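You operate a simulated robot arm through the tools that you are given. There is no shell and no other tool. Be economical: measure what you need, move in short steps, check, and stop when the job is done.

Carry out the task below with a simulated robot arm. There is one attempt and no reset: what you move stays moved.

Task
Run the green-banded nut down its stud, snug it up with its socket and dot the stud's tip.
Fine: socket of the same colour, put back after; blue marker, back in its pot; leave the other studs and nuts. Set down upright: what you pick out, blue marker.

The check looks at the end state, three seconds after you hand in, the way a careful person would. Anything else that was tipped, shoved, dropped, spilled or broken makes it a failure.

Robot
A 7-joint arm with a two-finger parallel gripper, fixed in place. Base frame: the origin is at the foot of the arm, x ahead of it, y to its left, z up; the work surface is at about z = 0.8. Readings come in m, degrees, newtons and seconds.
With the tool pointing down near the work surface it reaches from about 0.24 to 0.68 m from the base axis. Its first joint turns from -66.0 to 66.0 degrees. Payload 2.4 kg.
Tool frame: the origin (TCP) lies between the finger pads and is the grasp point; the fingertips stand 0.03 m ahead of it; z points along the fingers, y is the line along which they close. Largest opening 0.094 m; finger width 0.028, thickness 0.01; the body of the gripper, 0.05 by 0.096 m, starts 0.055 m behind the TCP.
Orientation is that of the tool frame in the base frame, as a unit quaternion [w, x, y, z]. With the fingers straight down and closing along the base's y, the tool's x points along the base's -x, its y along +y and its z along -z.

Tools
- The arm moves only by the tool send_rows. Its argument "rows" is one flat list of numbers, 7 for each row, row after row: the shift along the tool's x, y, z in mm, then the turn, a rotation vector about the tool's x, y, z in degrees, then the gripper command, from -1 (shut) to 1 (fully open), values between in proportion. In form: [tx, ty, tz, wx, wy, wz, hand, tx, ty, tz, wx, wy, wz, hand, ...]. A call has 1 to 20 rows; each row shifts and turns the commanded pose from where the row before left it, along the tool's axes as they then stand. Rows are played at 5 a second. More than 0.05 m and 8.6 degrees between two rows, or a gripper value outside its range, and nothing of the call is played. Where a pose cannot be reached the arm comes as near as it can. A force on the tool above 70 N (or 10 N above the force at the start of the call, whichever is more), or a blocked arm, ends the call early, and 0.2 s more pass. Each finger travels about 0.153 m/s and halts on what it meets, pressing with about 33 N; the grip force reading is that of the motor and also rises with nothing between the fingers. The clock runs only during rows and for 0.2 s after the last one: add rows that do not move to give the fingers time. It gives the time, the measured TCP pose, the force on the tool (base axes), the opening and the grip force at its end, in the units of the frame above (readings bear some noise), with the torque about the TCP (base axes, N m) and any sound that the robot's microphone picked up, and new pictures: "pictures" is both (left out), scene, wrist or none.
- Cameras (640 x 400 px; columns grow to the right, rows downward): "scene" is fixed at [0.04, 0.4729, 1.4511]; the picture's right is [-0.75, -0.67, 0.00], its down [-0.33, 0.37, -0.87] and it looks along [0.58, -0.65, -0.49] (base axes); focal length 364 px, centre (320, 200). "wrist" rides on the gripper at [0.076, 0.014, -0.103] in the tool frame; the picture's right is [-0.18, 0.98, 0.00], its down [-0.75, -0.14, -0.64] and it looks along [-0.63, -0.12, 0.77] (tool axes); focal length 243 px, centre (320, 200). There is no depth. A picture from a camera that has moved, and an enlarged one, comes with that camera's place and axes in the base frame and with its lens.
- enlarge(camera, box): a new picture of the part [left, top, right, bottom] of that camera's present view, enlarged. It takes no simulated time.
- sign_off(): hands the job in; it is judged then, once.

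Go step by step. Nothing tells you positions but the pictures and the camera data: compare them with the known pose of the tool, close in by small moves and look again before you grip or let go. The budget is 120 turns and 200 pictures, counting those below and the enlarged ones. Unless the task says otherwise, let go and move clear before handing in, and close with one line.

The tools are called after "Request:" by a JSON object that holds its "fn" and its "kwargs". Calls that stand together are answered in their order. send_rows: Moves the arm, as the interface text tells. Its arguments: {"type":"object","properties":{"rows":{"type":"array"},"pictures":{"type":"string","enum":["both","scene","wrist","none"]}},"required":["rows"]} The other tools are called the same way: enlarge (camera, box) takes an enlarged picture of a part of a camera's view; sign_off () hands the job in.

At the start:

```text
clock: 0.0
position: [0.3741, -0.2525, 1.2461]
tool_rot: [0.0, -0.001, 1.0, 0.0]
ft_force: [-0.3, 0.0, -0.1]
wrist_torque: [0.01, -0.04, 0.01]
opening: 0.094
grasp_force: 0.1
```

scene: 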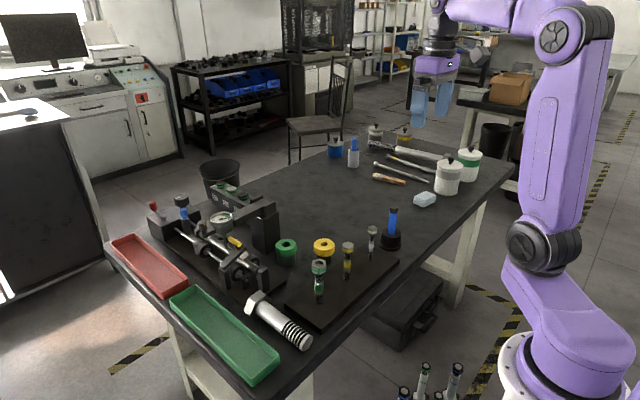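
wrist: 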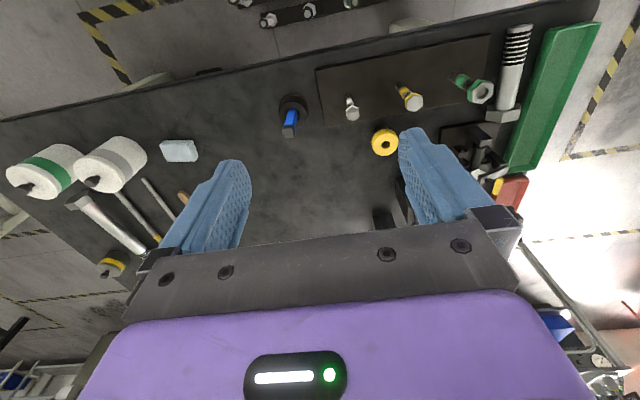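

I see a base plate with three studs (green, yellow and plain nuts), green and yellow sockets on the bench, and a blue marker in a black pot. I'll look closer before moving.

Request:
{"fn": "enlarge", "kwargs": {"camera": "scene", "box": [240, 190, 440, 340]}}

Request:
{"fn": "enlarge", "kwargs": {"camera": "wrist", "box": [260, 20, 540, 195]}}

Request:
{"fn": "enlarge", "kwargs": {"camera": "scene", "box": [130, 170, 310, 300]}}

```text
2.67 times, centred on (340, 265) of scene
camera zoom: at [0.04, 0.4729, 1.4511], right [-0.75, -0.67, 0.0], down [-0.33, 0.37, -0.87], along [0.58, -0.65, -0.49], focal length 971 px, centre (267, 27)
```

zoom: 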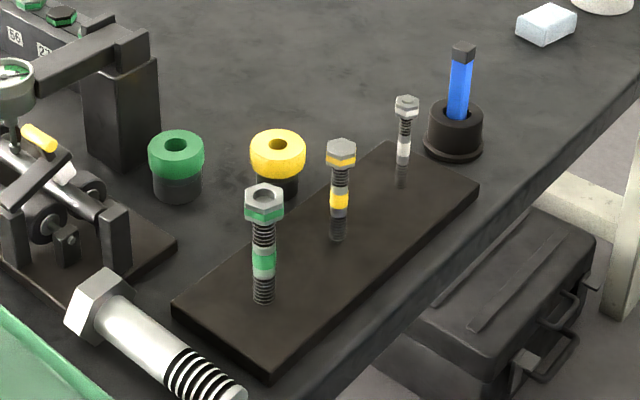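

```text
2.29 times, centred on (400, 108) of wrist
camera zoom: at [0.2991, -0.2384, 1.3513], right [0.18, 0.98, 0.0], down [0.75, -0.14, 0.64], along [0.63, -0.12, -0.77], focal length 555 px, centre (137, 411)
```

zoom: 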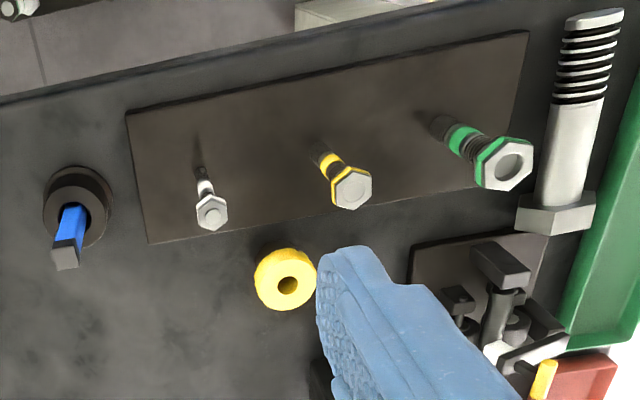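

```text
3.08 times, centred on (220, 235) of scene
camera zoom: at [0.04, 0.4729, 1.4511], right [-0.75, -0.67, 0.0], down [-0.33, 0.37, -0.87], along [0.58, -0.65, -0.49], focal length 1120 px, centre (628, 92)
```

zoom: 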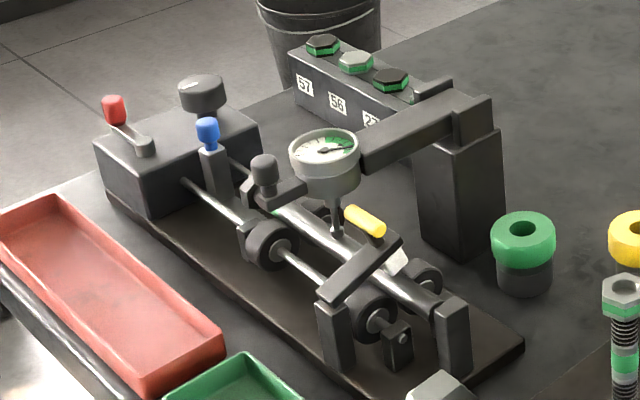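

The studs look to be near x≈0.468 at y≈0, -0.11 and -0.22. The green socket is near (0.65,-0.07) and the marker pot near (0.47,-0.32). I'll move closer to the green stud, staying high.

Request:
{"fn": "send_rows", "kwargs": {"rows": [0, 42, 25, 0, 0, 0, 1, 0, 42, 25, 0, 0, 0, 1, 0, 42, 25, 0, 0, 0, 1, 0, 42, 25, 0, 0, 0, 1, 0, 42, 25, 0, 0, 0, 1, 0, 42, 25, 0, 0, 0, 1, 0, 0, 0, 0, 0, 0, 1]}}

Request:
{"fn": "enlarge", "kwargs": {"camera": "wrist", "box": [220, 60, 420, 185]}}

```text
clock: 1.6
position: [0.3727, -0.0022, 1.0936]
tool_rot: [0.0, -0.001, 1.0, 0.0]
ft_force: [-0.2, -1.0, -0.3]
wrist_torque: [-0.04, 0.02, 0.0]
opening: 0.094
grasp_force: 0.1
camera wrist: at [0.2973, 0.0125, 1.1991], right [0.18, 0.98, 0.0], down [0.75, -0.14, 0.64], along [0.63, -0.12, -0.77], focal length 243 px, centre (320, 200)
```

scene: 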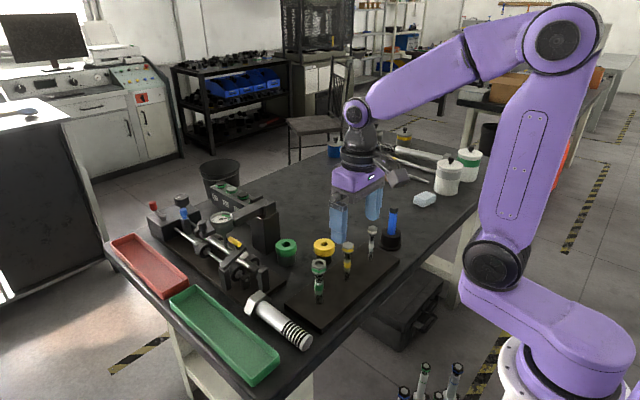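
wrist: 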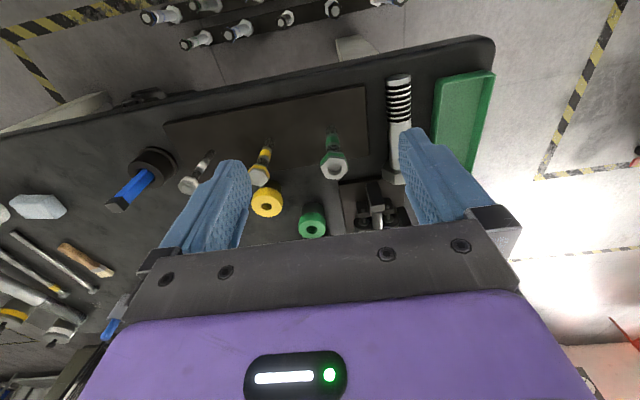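

```text
3.20 times, centred on (320, 122) of wrist
camera zoom: at [0.2973, 0.0125, 1.1991], right [0.18, 0.98, 0.0], down [0.75, -0.14, 0.64], along [0.63, -0.12, -0.77], focal length 776 px, centre (320, 448)
```

zoom: 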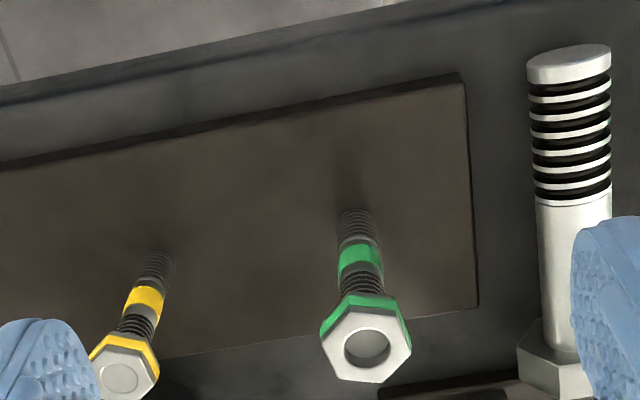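

The nut is at about (0.4675,-0.0015), with its top near z 0.93 and its hex corners pointing along ±y. I need a closer look at the stud, its band and the socket.

Request:
{"fn": "enlarge", "kwargs": {"camera": "scene", "box": [270, 230, 370, 310]}}

Request:
{"fn": "enlarge", "kwargs": {"camera": "wrist", "box": [240, 110, 400, 240]}}

```text
5.00 times, centred on (320, 270) of scene
camera zoom: at [0.04, 0.473, 1.4511], right [-0.75, -0.67, 0.0], down [-0.33, 0.37, -0.87], along [0.58, -0.65, -0.49], focal length 1820 px, centre (320, -150)
```

zoom: 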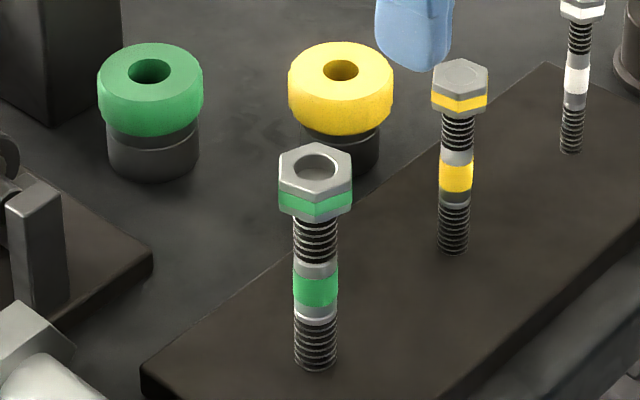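

```text
3.08 times, centred on (320, 175) of wrist
camera zoom: at [0.2973, 0.0125, 1.1991], right [0.18, 0.98, 0.0], down [0.75, -0.14, 0.64], along [0.63, -0.12, -0.77], focal length 746 px, centre (320, 277)
```

zoom: 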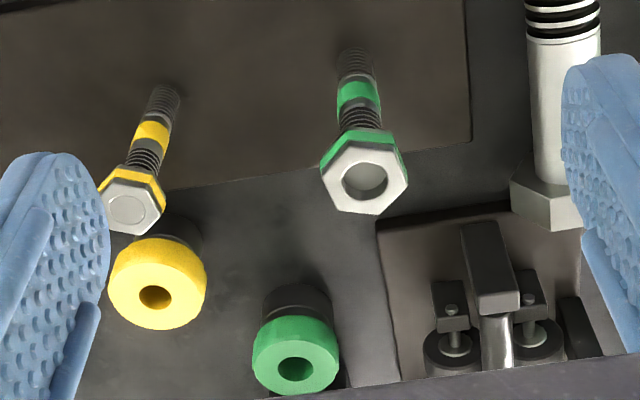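

The stud has a threaded top, then a collar with the green band, so the nut probably runs down to the collar. I'll move over the nut and unwind the wrist by 150° to gain clockwise room, which also lines the fingers up with the flats.

Request:
{"fn": "send_rows", "kwargs": {"rows": [-47.4, 0.3, 0, 0, 0, 0, 1, -47.4, 0.4, 0, 0, 0, 0, 1, 0, 0, 0, 0, 0, -8.333, 1, 0, 0, 0, 0, 0, -8.333, 1, 0, 0, 0, 0, 0, -8.333, 1, 0, 0, 0, 0, 0, -8.333, 1, 0, 0, 0, 0, 0, -8.333, 1, 0, 0, 0, 0, 0, -8.333, 1, 0, 0, 0, 0, 0, -8.333, 1, 0, 0, 0, 0, 0, -8.333, 1, 0, 0, 0, 0, 0, -8.333, 1, 0, 0, 0, 0, 0, -8.333, 1, 0, 0, 0, 0, 0, -8.333, 1, 0, 0, 0, 0, 0, -8.333, 1, 0, 0, 0, 0, 0, -8.333, 1, 0, 0, 0, 0, 0, -8.333, 1, 0, 0, 0, 0, 0, -8.333, 1, 0, 0, 0, 0, 0, -8.333, 1, 0, 0, 0, 0, 0, -8.333, 1, 0, 0, 0, 0, 0, -8.333, 1]}}

Request:
{"fn": "enlarge", "kwargs": {"camera": "wrist", "box": [220, 80, 420, 240]}}

```text
clock: 5.8
position: [0.4692, -0.001, 1.096]
tool_rot: [-0.001, 0.966, -0.258, 0.0]
ft_force: [-0.4, 0.0, -0.6]
wrist_torque: [0.02, 0.01, -0.01]
opening: 0.0941
grasp_force: 0.0
camera wrist: at [0.5292, -0.0504, 1.2013], right [-0.65, -0.76, 0.0], down [-0.58, 0.5, 0.64], along [-0.49, 0.42, -0.77], focal length 243 px, centre (320, 200)
```

scene: 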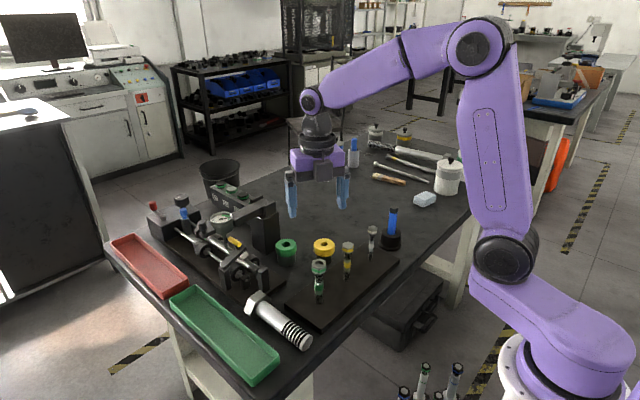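
wrist: 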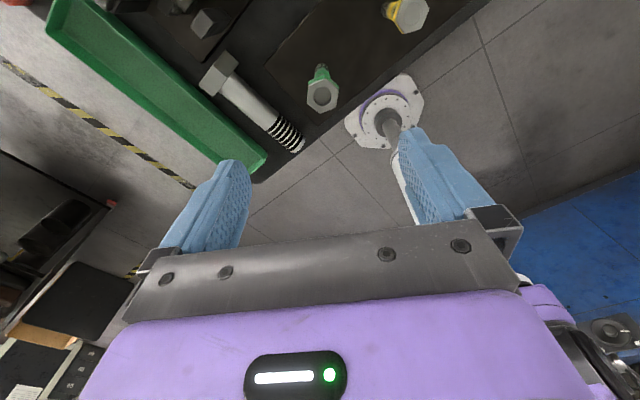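

```text
2.50 times, centred on (320, 160) of wrist
camera zoom: at [0.5292, -0.0504, 1.2013], right [-0.65, -0.76, 0.0], down [-0.58, 0.5, 0.64], along [-0.49, 0.42, -0.77], focal length 606 px, centre (320, 300)
```

zoom: 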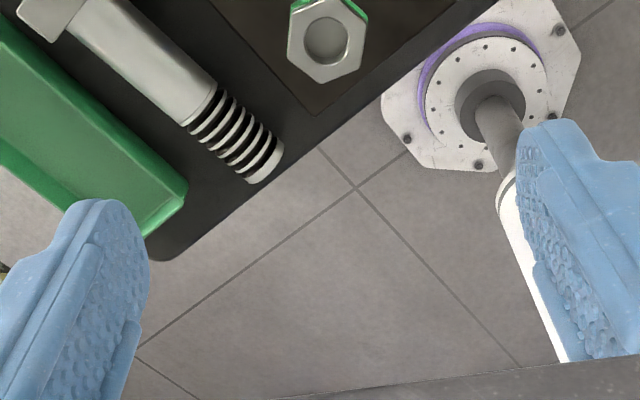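

The wrist reached -150°, and the nut's flats now face the fingers. I'll recentre slightly and descend part way.

Request:
{"fn": "send_rows", "kwargs": {"rows": [-2.2, 0.8, 40, 0, 0, 0, 1, 0, 0, 40, 0, 0, 0, 1, 0, 0, 16, 0, 0, 0, 1, 0, 0, 0, 0, 0, 0, 1]}}

Request:
{"fn": "enlarge", "kwargs": {"camera": "wrist", "box": [220, 100, 420, 240]}}

Request:
{"fn": "enlarge", "kwargs": {"camera": "scene", "box": [260, 190, 380, 310]}}

```text
clock: 6.8
position: [0.467, 0.0007, 0.9995]
tool_rot: [0.0, 0.966, -0.26, -0.001]
ft_force: [-0.2, -0.4, 0.5]
wrist_torque: [0.04, 0.0, -0.01]
opening: 0.094
grasp_force: 0.1
camera wrist: at [0.5272, -0.0501, 1.1053], right [-0.65, -0.76, 0.0], down [-0.58, 0.5, 0.64], along [-0.49, 0.42, -0.77], focal length 243 px, centre (320, 200)
```

scene: 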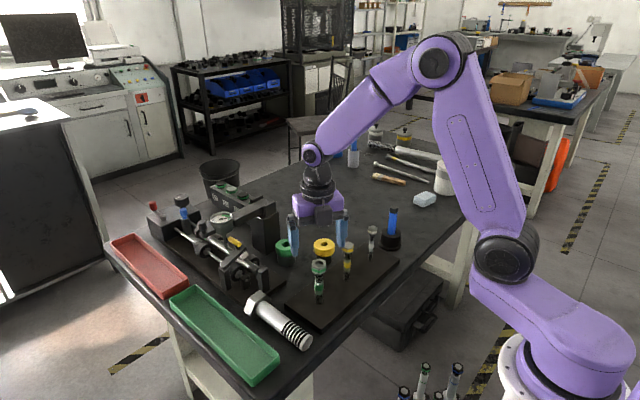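
wrist: 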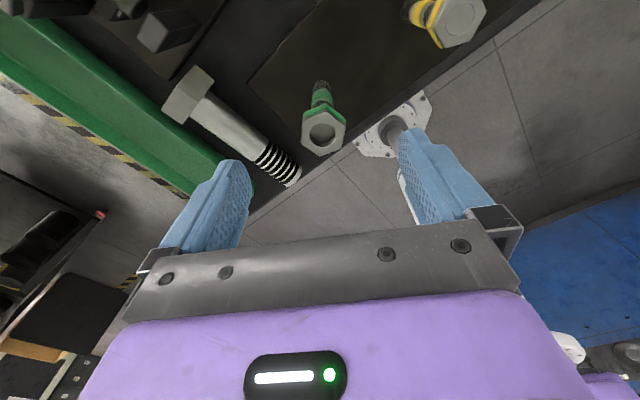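

```text
2.86 times, centred on (320, 170) of wrist
camera zoom: at [0.5272, -0.0501, 1.1053], right [-0.65, -0.76, 0.0], down [-0.58, 0.5, 0.64], along [-0.49, 0.42, -0.77], focal length 693 px, centre (320, 286)
```

zoom: 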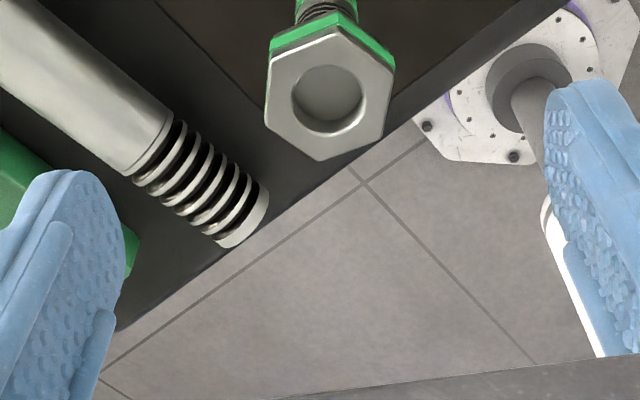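

```text
3.33 times, centred on (320, 250) of scene
camera zoom: at [0.04, 0.4729, 1.4511], right [-0.75, -0.67, 0.0], down [-0.33, 0.37, -0.87], along [0.58, -0.65, -0.49], focal length 1214 px, centre (320, 33)
```

zoom: 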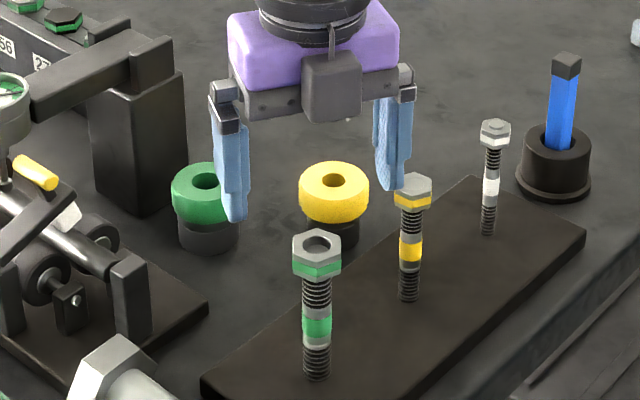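

The nut's top centre is about (0.466, 0.000, 0.932) and it measures roughly 33 mm across flats. I'll descend so the fingertips are near the nut's underside, then close.

Request:
{"fn": "send_rows", "kwargs": {"rows": [-0.5, 1.1, 30, 0, 0, 0, 1, 0, 0, 34, 0, 0, 0, 1, 0, 0, 0, 0, 0, 0, 1]}}

Request:
{"fn": "enlarge", "kwargs": {"camera": "scene", "box": [260, 190, 380, 310]}}

```text
clock: 7.6
position: [0.4675, -0.0005, 0.9373]
tool_rot: [0.0, 0.966, -0.259, 0.0]
ft_force: [-0.2, -0.6, 0.1]
wrist_torque: [0.03, -0.02, 0.03]
opening: 0.094
grasp_force: 0.2
camera wrist: at [0.5269, -0.0503, 1.0422], right [-0.65, -0.76, 0.0], down [-0.58, 0.5, 0.64], along [-0.49, 0.42, -0.77], focal length 243 px, centre (320, 200)
```

scene: 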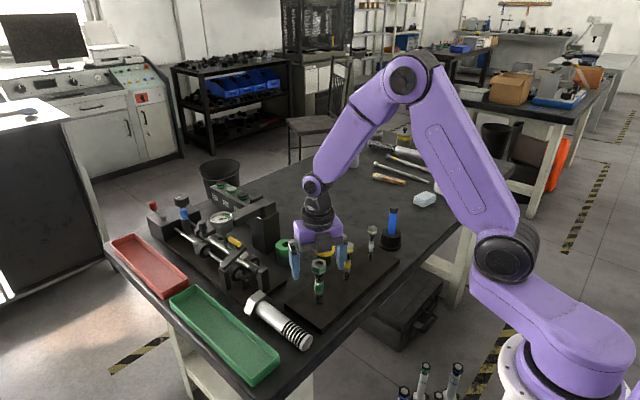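
wrist: 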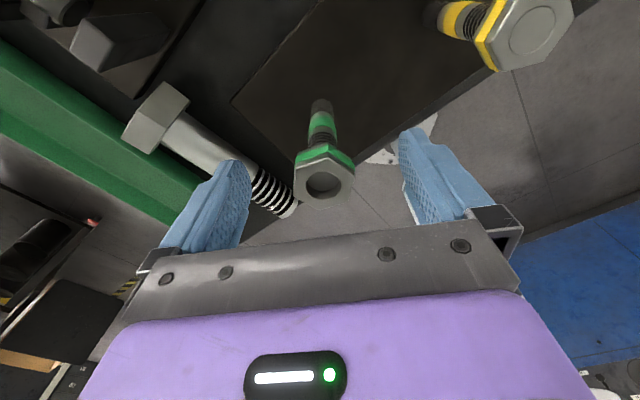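

```text
3.33 times, centred on (320, 250) of scene
camera zoom: at [0.04, 0.4729, 1.4511], right [-0.75, -0.67, 0.0], down [-0.33, 0.37, -0.87], along [0.58, -0.65, -0.49], focal length 1214 px, centre (320, 33)
```

zoom: 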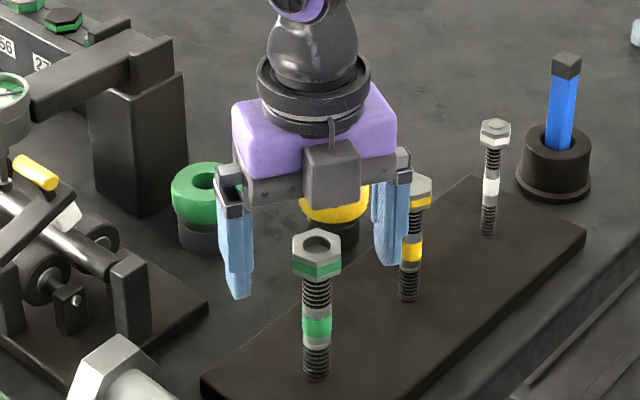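

The nut sits between the fingers. I'll lower a touch, close, and check the opening and side force.

Request:
{"fn": "send_rows", "kwargs": {"rows": [0, 0.8, 4, 0, 0, 0, 0.2, 0, 0, 0, 0, 0, 0, -0.2, 0, 0, 0, 0, 0, 0, -0.4, 0, 0, 0, 0, 0, 0, -1, 0, 0, 0, 0, 0, 0, -1]}}

Request:
{"fn": "enlarge", "kwargs": {"camera": "scene", "box": [270, 210, 370, 310]}}

```text
clock: 8.8
position: [0.4662, -0.0007, 0.9337]
tool_rot: [0.0, 0.966, -0.26, -0.001]
ft_force: [-0.7, -2.2, -0.7]
wrist_torque: [0.04, -0.03, -0.03]
opening: 0.0352
grasp_force: 33.1
camera wrist: at [0.5261, -0.0514, 1.0382], right [-0.65, -0.76, 0.0], down [-0.58, 0.5, 0.64], along [-0.49, 0.42, -0.77], focal length 243 px, centre (320, 200)
```

scene: 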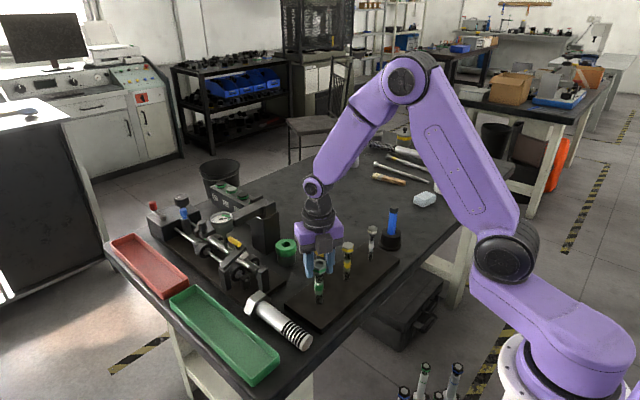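
wrist: 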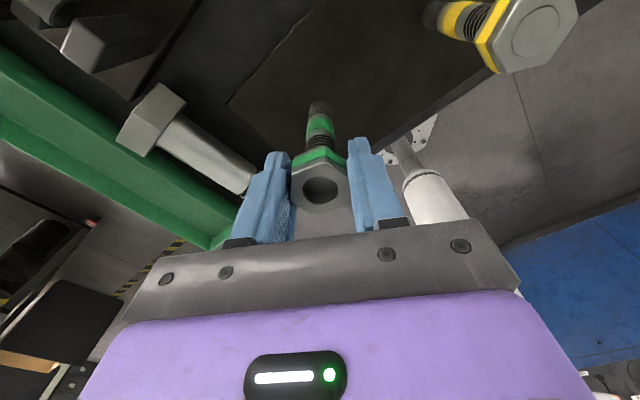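

```text
4.00 times, centred on (320, 260) of scene
camera zoom: at [0.04, 0.4728, 1.4512], right [-0.75, -0.67, 0.0], down [-0.33, 0.37, -0.87], along [0.58, -0.65, -0.49], focal length 1456 px, centre (320, -40)
```

zoom: 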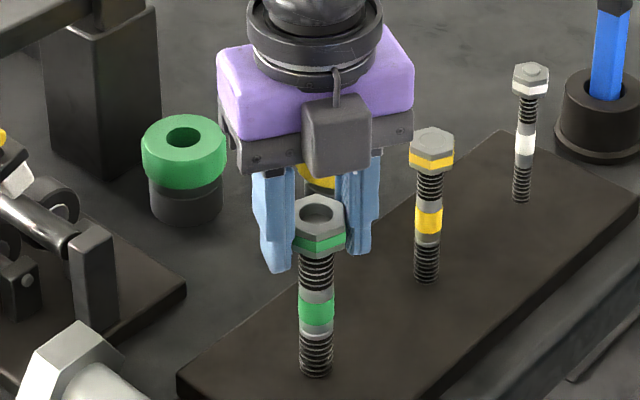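

The nut is gripped with an opening of 35 mm. I'll do a first test turn clockwise from above (+tool z) and watch the force, torque and picture.

Request:
{"fn": "send_rows", "kwargs": {"rows": [0, 0, 0, 0, 0, 8, -1, 0, 0, 0, 0, 0, 8, -1, 0, 0, 0, 0, 0, 8, -1, 0, 0, 0, 0, 0, 8, -1, 0, 0, 0, 0, 0, 8, -1, 0, 0, 0, 0, 0, 8, -1, 0, 0, 0, 0, 0, 8, -1, 0, 0, 0, 0, 0, 8, -1]}}

Request:
{"fn": "enlarge", "kwargs": {"camera": "scene", "box": [270, 210, 370, 310]}}

```text
clock: 10.6
position: [0.4649, -0.001, 0.9325]
tool_rot: [-0.001, -0.681, 0.732, 0.001]
ft_force: [-5.6, -0.5, -7.0]
wrist_torque: [0.08, -0.16, 0.03]
opening: 0.0337
grasp_force: 33.6
camera wrist: at [0.4465, -0.0759, 1.0372], right [-0.97, 0.26, 0.0], down [0.2, 0.74, 0.64], along [0.16, 0.62, -0.77], focal length 243 px, centre (320, 200)
```

scene: 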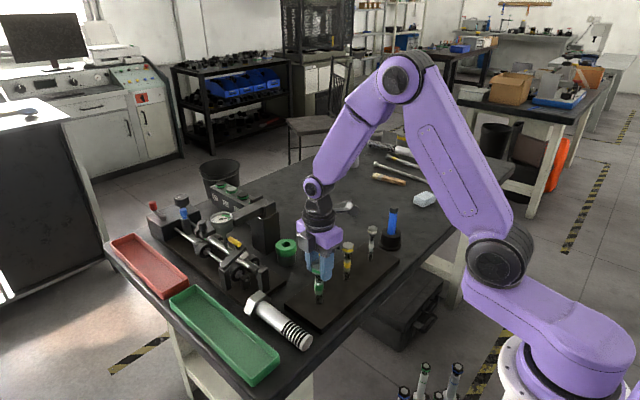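
wrist: 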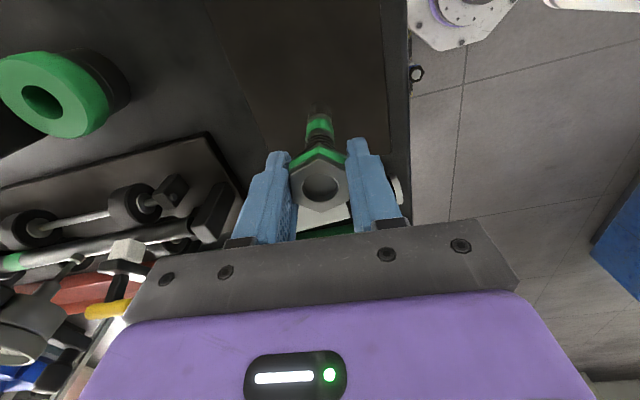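

```text
4.00 times, centred on (320, 260) of scene
camera zoom: at [0.04, 0.4729, 1.4511], right [-0.75, -0.67, 0.0], down [-0.33, 0.37, -0.87], along [0.58, -0.65, -0.49], focal length 1456 px, centre (320, -40)
```

zoom: 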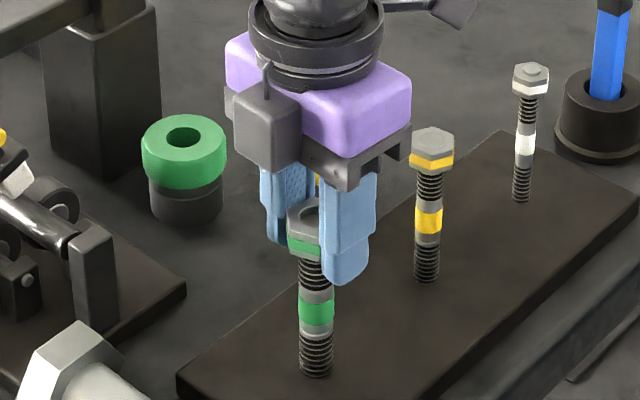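

The nut turns with the gripper and pulls it slightly down, so clockwise is right. I'll continue with a small descent per row and calibrate the pitch from the force.

Request:
{"fn": "send_rows", "kwargs": {"rows": [0, 0, 0.5, 0, 0, 8.5, -1, 0, 0, 0.1, 0, 0, 8.5, -1, 0, 0, 0.1, 0, 0, 8.5, -1, 0, 0, 0.1, 0, 0, 8.5, -1, 0, 0, 0.1, 0, 0, 8.5, -1, 0, 0, 0.1, 0, 0, 8.5, -1, 0, 0, 0.1, 0, 0, 8.5, -1, 0, 0, 0.1, 0, 0, 8.5, -1, 0, 0, 0.1, 0, 0, 8.5, -1, 0, 0, 0.1, 0, 0, 8.5, -1, 0, 0, 0.1, 0, 0, 8.5, -1, 0, 0, 0.1, 0, 0, 8.5, -1, 0, 0, 0.1, 0, 0, 8.5, -1, 0, 0, 0.1, 0, 0, 8.5, -1, 0, 0, 0.1, 0, 0, 8.5, -1, 0, 0, 0.1, 0, 0, 8.5, -1, 0, 0, 0.1, 0, 0, 8.5, -1, 0, 0, 0.1, 0, 0, 8.5, -1, 0, 0, 0.1, 0, 0, 8.5, -1, 0, 0, 0.1, 0, 0, 8.5, -1], "pictures": "wrist"}}

Request:
{"fn": "enlarge", "kwargs": {"camera": "scene", "box": [270, 210, 370, 310]}}

```text
clock: 14.8
position: [0.4646, -0.0009, 0.9302]
tool_rot: [0.0, 0.671, 0.741, 0.0]
ft_force: [-0.7, 0.1, -9.8]
wrist_torque: [-0.06, -0.01, 0.03]
opening: 0.0321
grasp_force: 32.7
camera wrist: at [0.473, 0.0756, 1.0347], right [1.0, -0.09, 0.0], down [-0.07, -0.76, 0.64], along [-0.06, -0.64, -0.77], focal length 243 px, centre (320, 200)
```

wrist: 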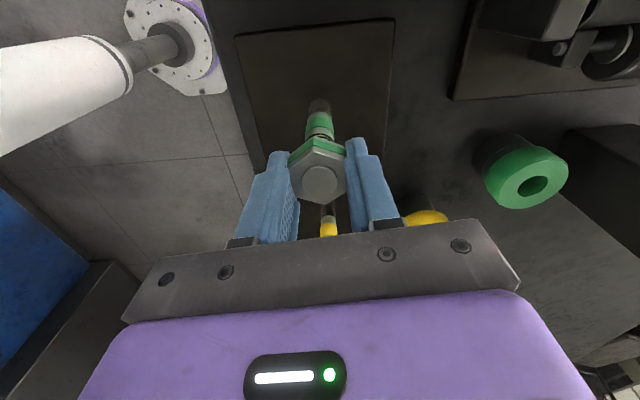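

```text
4.00 times, centred on (320, 260) of scene
camera zoom: at [0.0402, 0.4729, 1.4511], right [-0.75, -0.67, 0.0], down [-0.33, 0.37, -0.87], along [0.58, -0.65, -0.49], focal length 1456 px, centre (320, -40)
```

zoom: 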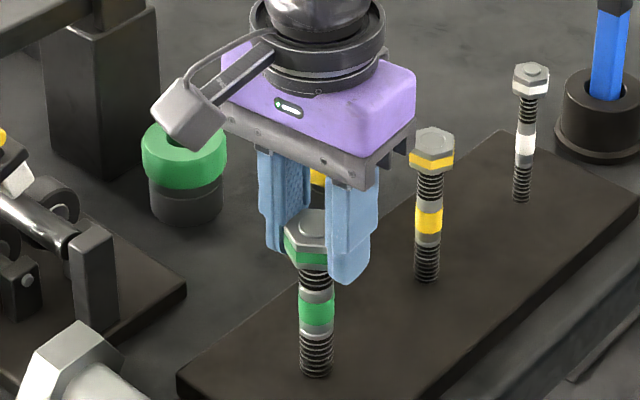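

The stud tip is now flush with the nut's top and the nut has moved down faster than I did. I'll turn to about +150° with more descent.

Request:
{"fn": "send_rows", "kwargs": {"rows": [0, 0, 1.2, 0, 0, 8.25, -1, 0, 0, 0.2, 0, 0, 8.25, -1, 0, 0, 0.2, 0, 0, 8.25, -1, 0, 0, 0.2, 0, 0, 8.25, -1, 0, 0, 0.2, 0, 0, 8.25, -1, 0, 0, 0.2, 0, 0, 8.25, -1, 0, 0, 0.2, 0, 0, 8.25, -1, 0, 0, 0.2, 0, 0, 8.25, -1], "pictures": "wrist"}}

Request:
{"fn": "enlarge", "kwargs": {"camera": "scene", "box": [290, 240, 350, 310]}}

```text
clock: 16.6
position: [0.4643, -0.0012, 0.9271]
tool_rot: [0.0, 0.967, 0.256, -0.003]
ft_force: [-18.5, -6.9, 3.2]
wrist_torque: [0.14, -0.46, -0.01]
opening: 0.0318
grasp_force: 32.4
camera wrist: at [0.5387, 0.0244, 1.0315], right [0.33, -0.94, 0.0], down [-0.72, -0.25, 0.64], along [-0.61, -0.21, -0.76], focal length 243 px, centre (320, 200)
```

wrist: 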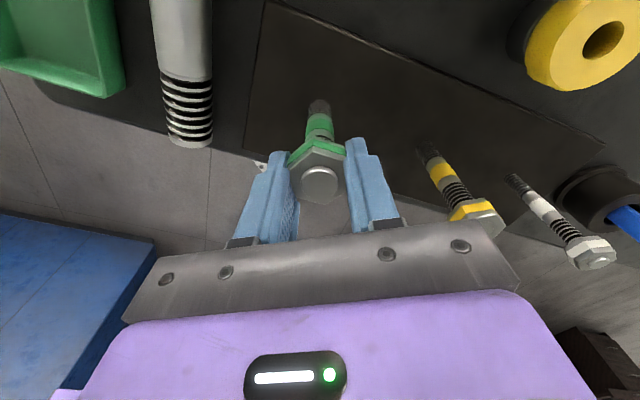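

```text
5.71 times, centred on (320, 275) of scene
camera zoom: at [0.0394, 0.4727, 1.4512], right [-0.75, -0.67, 0.0], down [-0.33, 0.37, -0.87], along [0.58, -0.65, -0.49], focal length 2081 px, centre (320, -229)
```

zoom: 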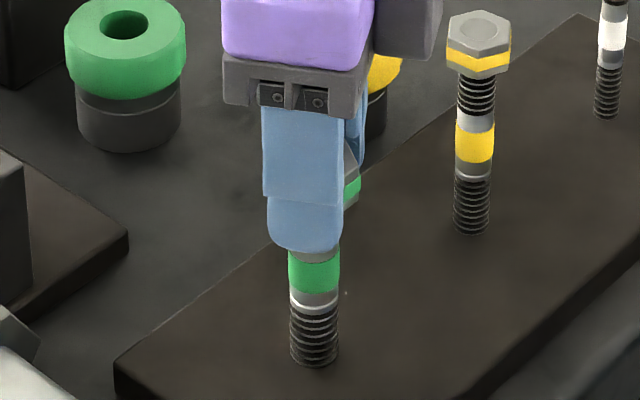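

The side force has built up, so my grip axis is about 2 mm off the stud's. I'll open, unwind the wrist 300°, and recentre.

Request:
{"fn": "send_rows", "kwargs": {"rows": [0, 0, 0, 0, 0, 0, 0.28, 0, 0, 0, 0, 0, 0, 0.28, 0, 0, 0, 0, 0, -8.333, 0.28, 0, 0, 0, 0, 0, -8.333, 0.28, 0, 0, 0, 0, 0, -8.333, 0.28, 0, 0, 0, 0, 0, -8.333, 0.28, 0, 0, 0, 0, 0, -8.333, 0.28, 0, 0, 0, 0, 0, -8.333, 0.28, 0, 0, 0, 0, 0, -8.333, 0.28, 0, 0, 0, 0, 0, -8.333, 0.28, 0, 0, 0, 0, 0, -8.333, 0.28, 0, 0, 0, 0, 0, -8.333, 0.28, 0, 0, 0, 0, 0, -8.333, 0.28, 0, 0, 0, 0, 0, -8.333, 0.28, 0, 0, 0, 0, 0, -8.333, 0.28, 0, 0, 0, 0, 0, -8.333, 0.28, 0, 0, 0, 0, 0, -8.333, 0.28, 0, 0, 0, 0, 0, -8.333, 0.28, 0, 0, 0, 0, 0, -8.333, 0.28, 0, 0, 0, 0, 0, -8.333, 0.28], "pictures": "none"}}

Request:
{"fn": "send_rows", "kwargs": {"rows": [0, 0, 0, 0, 0, -8.333, 0.28, 0, 0, 0, 0, 0, -8.333, 0.28, 0, 0, 0, 0, 0, -8.333, 0.28, 0, 0, 0, 0, 0, -8.333, 0.28, 0, 0, 0, 0, 0, -8.333, 0.28, 0, 0, 0, 0, 0, -8.333, 0.28, 0, 0, 0, 0, 0, -8.333, 0.28, 0, 0, 0, 0, 0, -8.333, 0.28, 0, 0, 0, 0, 0, -8.333, 0.28, 0, 0, 0, 0, 0, -8.333, 0.28, 0, 0, 0, 0, 0, -8.333, 0.28, 0, 0, 0, 0, 0, -8.333, 0.28, 0, 0, 0, 0, 0, -8.333, 0.28, 0, 0, 0, 0, 0, -8.333, 0.28, 0, 0, 0, 0, 0, -8.333, 0.28, 0, 0, 0, 0, 0, -8.333, 0.28, 0, 0, 0, 0, 0, -8.333, 0.28, 0, 0, 0, 0, 0, -8.333, 0.28, 0, 0, 0, 0, 0, 0, 0.28]}}

Request:
{"fn": "enlarge", "kwargs": {"camera": "scene", "box": [290, 240, 350, 310]}}

Request:
{"fn": "enlarge", "kwargs": {"camera": "wrist", "box": [240, 90, 400, 250]}}

```text
clock: 20.8
position: [0.465, 0.0001, 0.9281]
tool_rot: [0.0, -0.001, 1.0, 0.001]
ft_force: [-1.0, 0.2, 0.2]
wrist_torque: [-0.02, -0.01, 0.0]
opening: 0.0602
grasp_force: 0.1
```

```text
clock: 24.8
position: [0.4657, -0.0009, 0.9277]
tool_rot: [0.001, 0.966, -0.26, 0.0]
ft_force: [1.1, -1.0, -0.2]
wrist_torque: [-0.03, 0.01, 0.01]
opening: 0.0605
grasp_force: 0.1
camera wrist: at [0.5255, -0.0521, 1.0321], right [-0.65, -0.76, 0.0], down [-0.58, 0.5, 0.64], along [-0.49, 0.42, -0.77], focal length 243 px, centre (320, 200)
```

scene: 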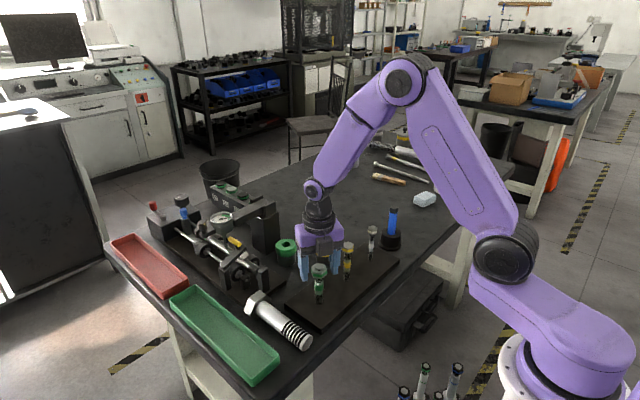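
wrist: 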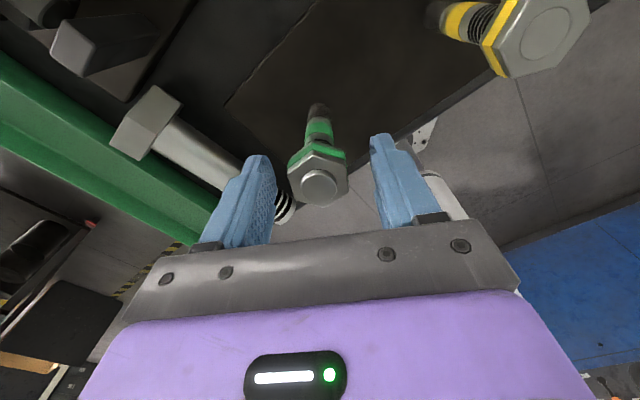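

```text
5.71 times, centred on (320, 275) of scene
camera zoom: at [0.04, 0.4729, 1.4511], right [-0.75, -0.67, 0.0], down [-0.33, 0.37, -0.87], along [0.58, -0.65, -0.49], focal length 2081 px, centre (320, -229)
```

zoom: 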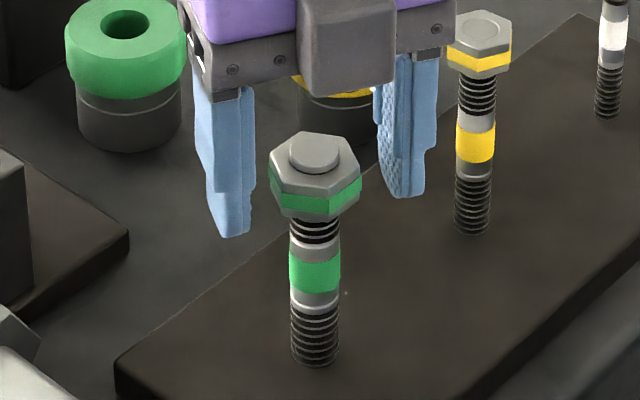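

```text
2.50 times, centred on (320, 170) of wrist
camera zoom: at [0.5255, -0.0521, 1.0321], right [-0.65, -0.76, 0.0], down [-0.58, 0.5, 0.64], along [-0.49, 0.42, -0.77], focal length 606 px, centre (320, 275)
```

zoom: 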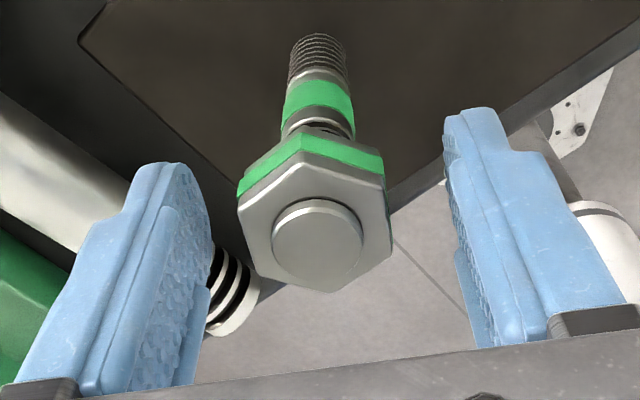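

The nut has come down about 10 mm and has about that much left to the collar. I'll lower 4 mm, close, and turn while descending.

Request:
{"fn": "send_rows", "kwargs": {"rows": [-1, 0, 4, 0, 0, 0, 0.28, 0, 0, 0, 0, 0, 0, -1, 0, 0, 0, 0, 0, 0, -1, 0, 0, 0.2, 0, 0, 8.333, -1, 0, 0, 0.2, 0, 0, 8.333, -1, 0, 0, 0.2, 0, 0, 8.333, -1, 0, 0, 0.2, 0, 0, 8.333, -1, 0, 0, 0.2, 0, 0, 8.333, -1, 0, 0, 0.2, 0, 0, 8.333, -1, 0, 0, 0.2, 0, 0, 8.333, -1, 0, 0, 0.2, 0, 0, 8.333, -1, 0, 0, 0.2, 0, 0, 8.333, -1, 0, 0, 0.2, 0, 0, 8.333, -1, 0, 0, 0.2, 0, 0, 8.333, -1, 0, 0, 0.2, 0, 0, 8.333, -1, 0, 0, 0.2, 0, 0, 8.333, -1, 0, 0, 0.2, 0, 0, 8.333, -1, 0, 0, 0.2, 0, 0, 8.333, -1, 0, 0, 0.2, 0, 0, 8.333, -1], "pictures": "wrist"}}

Request:
{"fn": "enlarge", "kwargs": {"camera": "scene", "box": [290, 240, 350, 310]}}

```text
clock: 28.8
position: [0.4642, -0.0005, 0.921]
tool_rot: [-0.001, -0.142, 0.99, 0.001]
ft_force: [-0.7, 7.2, 2.5]
wrist_torque: [0.07, -0.1, 0.01]
opening: 0.0324
grasp_force: 34.0
camera wrist: at [0.3886, -0.0083, 1.0255], right [-0.1, 0.99, 0.0], down [0.76, 0.08, 0.64], along [0.64, 0.06, -0.77], focal length 243 px, centre (320, 200)
```

wrist: 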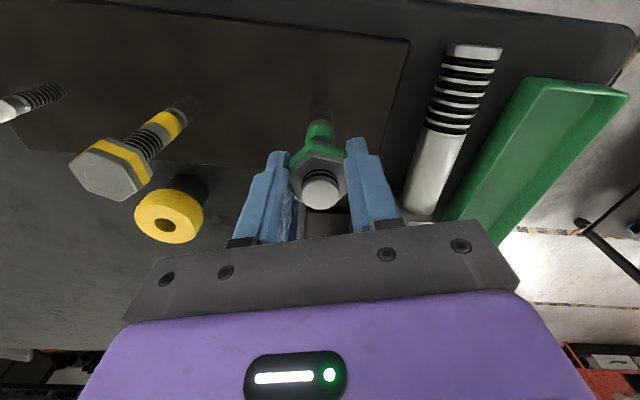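

```text
5.71 times, centred on (320, 275) of scene
camera zoom: at [0.04, 0.4731, 1.4511], right [-0.75, -0.67, 0.0], down [-0.33, 0.37, -0.87], along [0.58, -0.65, -0.49], focal length 2081 px, centre (320, -229)
```

zoom: 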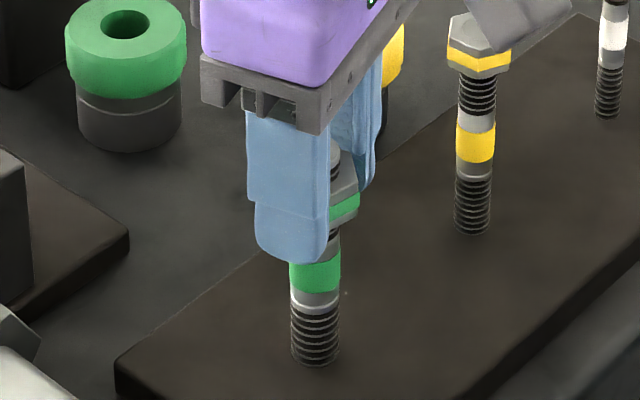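

The turn is smooth and forces are low. I'll keep turning.

Request:
{"fn": "send_rows", "kwargs": {"rows": [0, 0, 0.17, 0, 0, 8.333, -1, 0, 0, 0.17, 0, 0, 8.333, -1, 0, 0, 0.17, 0, 0, 8.333, -1, 0, 0, 0.17, 0, 0, 8.333, -1, 0, 0, 0.17, 0, 0, 8.333, -1, 0, 0, 0.17, 0, 0, 8.333, -1, 0, 0, 0.17, 0, 0, 8.333, -1, 0, 0, 0.17, 0, 0, 8.333, -1, 0, 0, 0.17, 0, 0, 8.333, -1, 0, 0, 0.17, 0, 0, 8.333, -1], "pictures": "wrist"}}

Request:
{"fn": "enlarge", "kwargs": {"camera": "scene", "box": [290, 240, 350, 310]}}

```text
clock: 31.0
position: [0.465, -0.0004, 0.919]
tool_rot: [-0.001, 0.551, 0.834, 0.001]
ft_force: [13.1, 10.6, -28.3]
wrist_torque: [0.04, -0.07, 0.18]
opening: 0.0315
grasp_force: 33.3
camera wrist: at [0.4493, 0.0755, 1.0231], right [0.98, 0.22, 0.0], down [0.17, -0.75, 0.64], along [0.14, -0.63, -0.77], focal length 243 px, centre (320, 200)
```

wrist: 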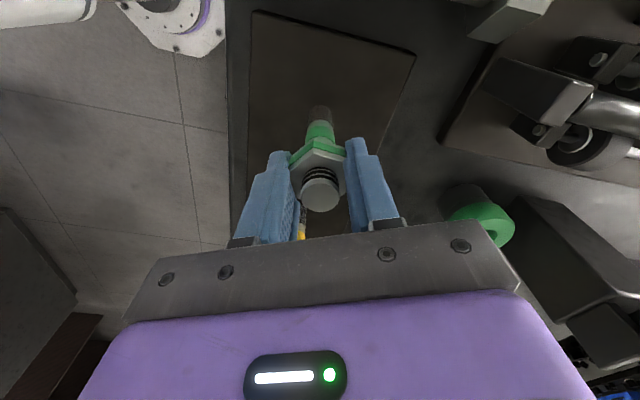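

```text
5.71 times, centred on (320, 275) of scene
camera zoom: at [0.0408, 0.4732, 1.451], right [-0.75, -0.67, 0.0], down [-0.33, 0.37, -0.87], along [0.58, -0.65, -0.49], focal length 2081 px, centre (320, -229)
```

zoom: 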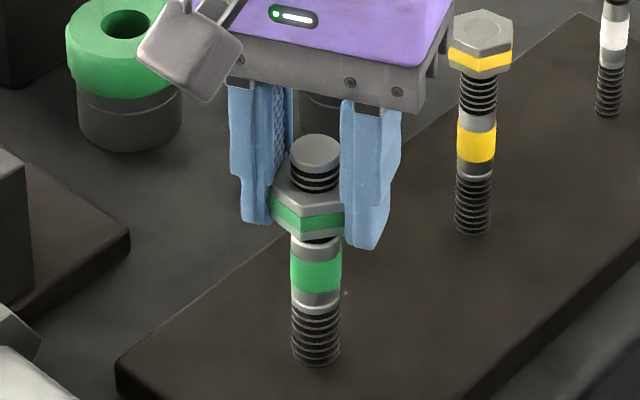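

The nut is pulling down hard on the fingers and is almost at the collar. I'll release, lower 2 mm, regrip to clear the stress, and look.

Request:
{"fn": "send_rows", "kwargs": {"rows": [0, 0, 0, 0, 0, 0, 0, 0, 0, 2, 0, 0, 0, 0, 0, 0, 0, 0, 0, 0, 0], "pictures": "wrist"}}

Request:
{"fn": "enlarge", "kwargs": {"camera": "scene", "box": [300, 255, 340, 300]}}

Request:
{"fn": "enlarge", "kwargs": {"camera": "wrist", "box": [260, 90, 380, 220]}}

```text
clock: 31.8
position: [0.465, -0.001, 0.9167]
tool_rot: [0.0, 0.55, 0.835, -0.001]
ft_force: [0.9, 0.5, 0.3]
wrist_torque: [0.0, -0.02, 0.03]
opening: 0.0467
grasp_force: 0.2
camera wrist: at [0.4482, 0.0746, 1.022], right [0.98, 0.22, 0.0], down [0.17, -0.75, 0.64], along [0.14, -0.63, -0.77], focal length 243 px, centre (320, 200)
```

wrist: 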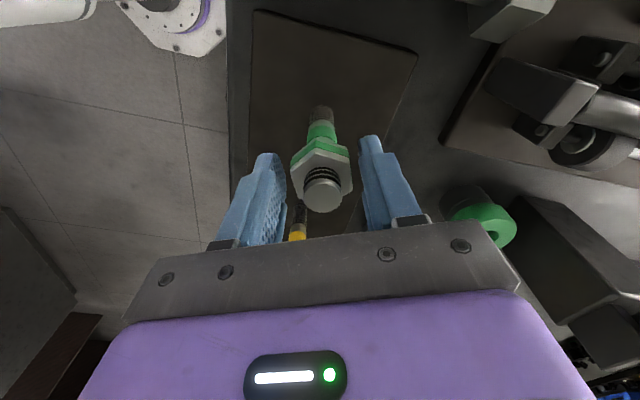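

```text
8.89 times, centred on (320, 278) of scene
camera zoom: at [0.04, 0.4729, 1.4511], right [-0.75, -0.67, 0.0], down [-0.33, 0.37, -0.87], along [0.58, -0.65, -0.49], focal length 3236 px, centre (320, -489)
```

zoom: 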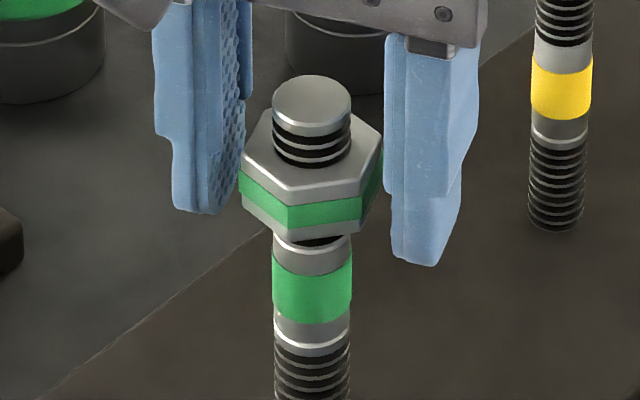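

```text
3.08 times, centred on (320, 155) of wrist
camera zoom: at [0.4482, 0.0746, 1.022], right [0.98, 0.22, 0.0], down [0.17, -0.75, 0.64], along [0.14, -0.63, -0.77], focal length 746 px, centre (320, 338)
```

zoom: 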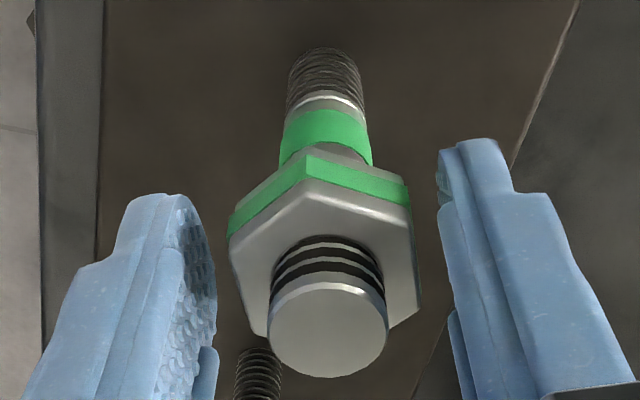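

The nut is about a millimetre or two from the collar. I'll regrip and keep turning in small steps until it bottoms.

Request:
{"fn": "send_rows", "kwargs": {"rows": [0, 0, 0, 0, 0, 0, -1, 0, 0, 0, 0, 0, 0, -1, 0, 0, 0.22, 0, 0, 8.3, -1, 0, 0, 0.22, 0, 0, 8.3, -1, 0, 0, 0.22, 0, 0, 8.3, -1, 0, 0, 0.22, 0, 0, 8.3, -1, 0, 0, 0.22, 0, 0, 8.3, -1], "pictures": "none"}}

Request:
{"fn": "enlarge", "kwargs": {"camera": "scene", "box": [300, 255, 340, 300]}}

```text
clock: 33.4
position: [0.4662, -0.0005, 0.916]
tool_rot: [0.0, 0.811, 0.585, 0.001]
ft_force: [12.5, 2.5, -13.4]
wrist_torque: [-0.36, -0.06, 0.08]
opening: 0.0318
grasp_force: 33.0
```

```text
8.89 times, centred on (320, 278) of scene
camera zoom: at [0.0406, 0.473, 1.4511], right [-0.75, -0.67, 0.0], down [-0.33, 0.37, -0.87], along [0.58, -0.65, -0.49], focal length 3236 px, centre (320, -489)
```

zoom: 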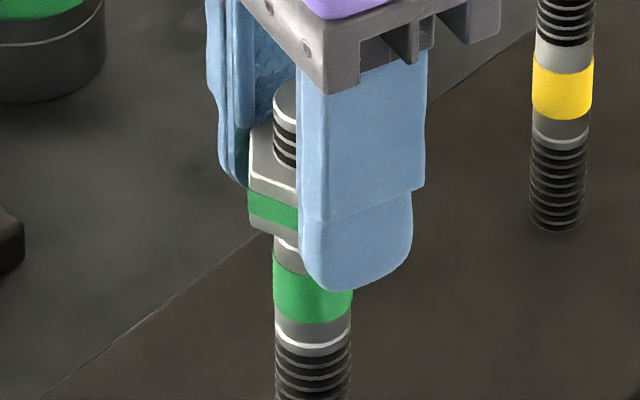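

Request:
{"fn": "send_rows", "kwargs": {"rows": [0, 0, 0.3, 0, 0, 8.3, -1, 0, 0, 0.25, 0, 0, 8.3, -1, 0, 0, 0.25, 0, 0, 8.3, -1, 0, 0, 0.25, 0, 0, 8.3, -1, 0, 0, 0.25, 0, 0, 8.3, -1], "pictures": "wrist"}}

Request:
{"fn": "enlarge", "kwargs": {"camera": "wrist", "box": [260, 90, 380, 220]}}

Request:
{"fn": "enlarge", "kwargs": {"camera": "scene", "box": [300, 255, 340, 300]}}

```text
clock: 34.6
position: [0.4645, 0.0005, 0.9135]
tool_rot: [0.001, 0.966, 0.259, 0.0]
ft_force: [13.1, -3.7, -15.8]
wrist_torque: [-0.21, 0.17, 0.11]
opening: 0.0318
grasp_force: 33.5
camera wrist: at [0.539, 0.0254, 1.0185], right [0.33, -0.94, 0.0], down [-0.72, -0.26, 0.64], along [-0.6, -0.21, -0.77], focal length 243 px, centre (320, 200)
```

wrist: 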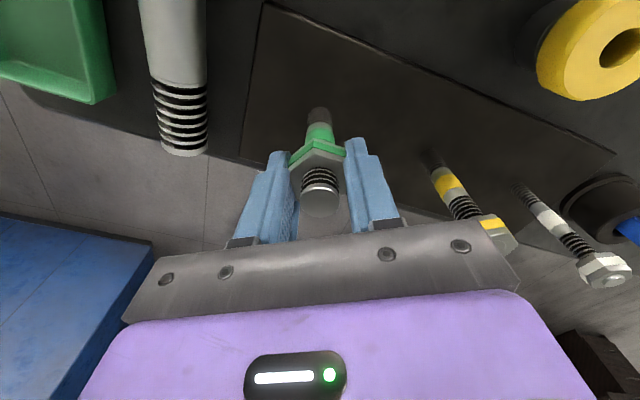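

```text
3.08 times, centred on (320, 155) of wrist
camera zoom: at [0.539, 0.0254, 1.0185], right [0.33, -0.94, 0.0], down [-0.72, -0.26, 0.64], along [-0.6, -0.21, -0.77], focal length 746 px, centre (320, 338)
```

zoom: 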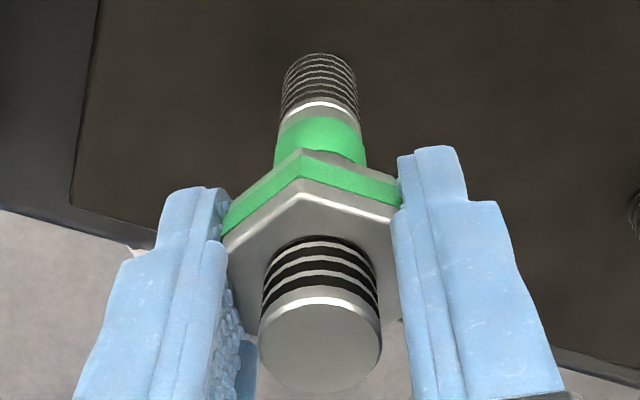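

```text
8.89 times, centred on (320, 278) of scene
camera zoom: at [0.0406, 0.4728, 1.4511], right [-0.75, -0.67, 0.0], down [-0.33, 0.37, -0.87], along [0.58, -0.65, -0.49], focal length 3236 px, centre (320, -489)
```

zoom: 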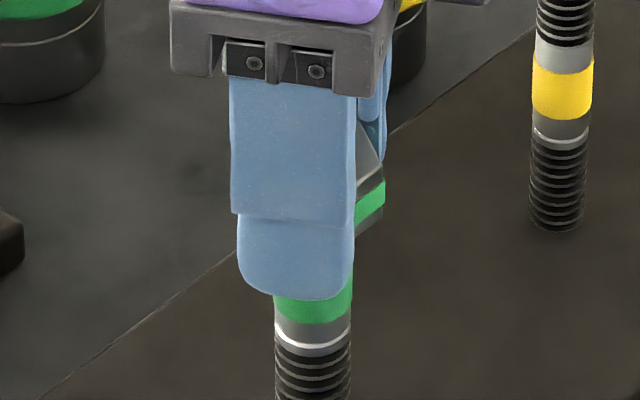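

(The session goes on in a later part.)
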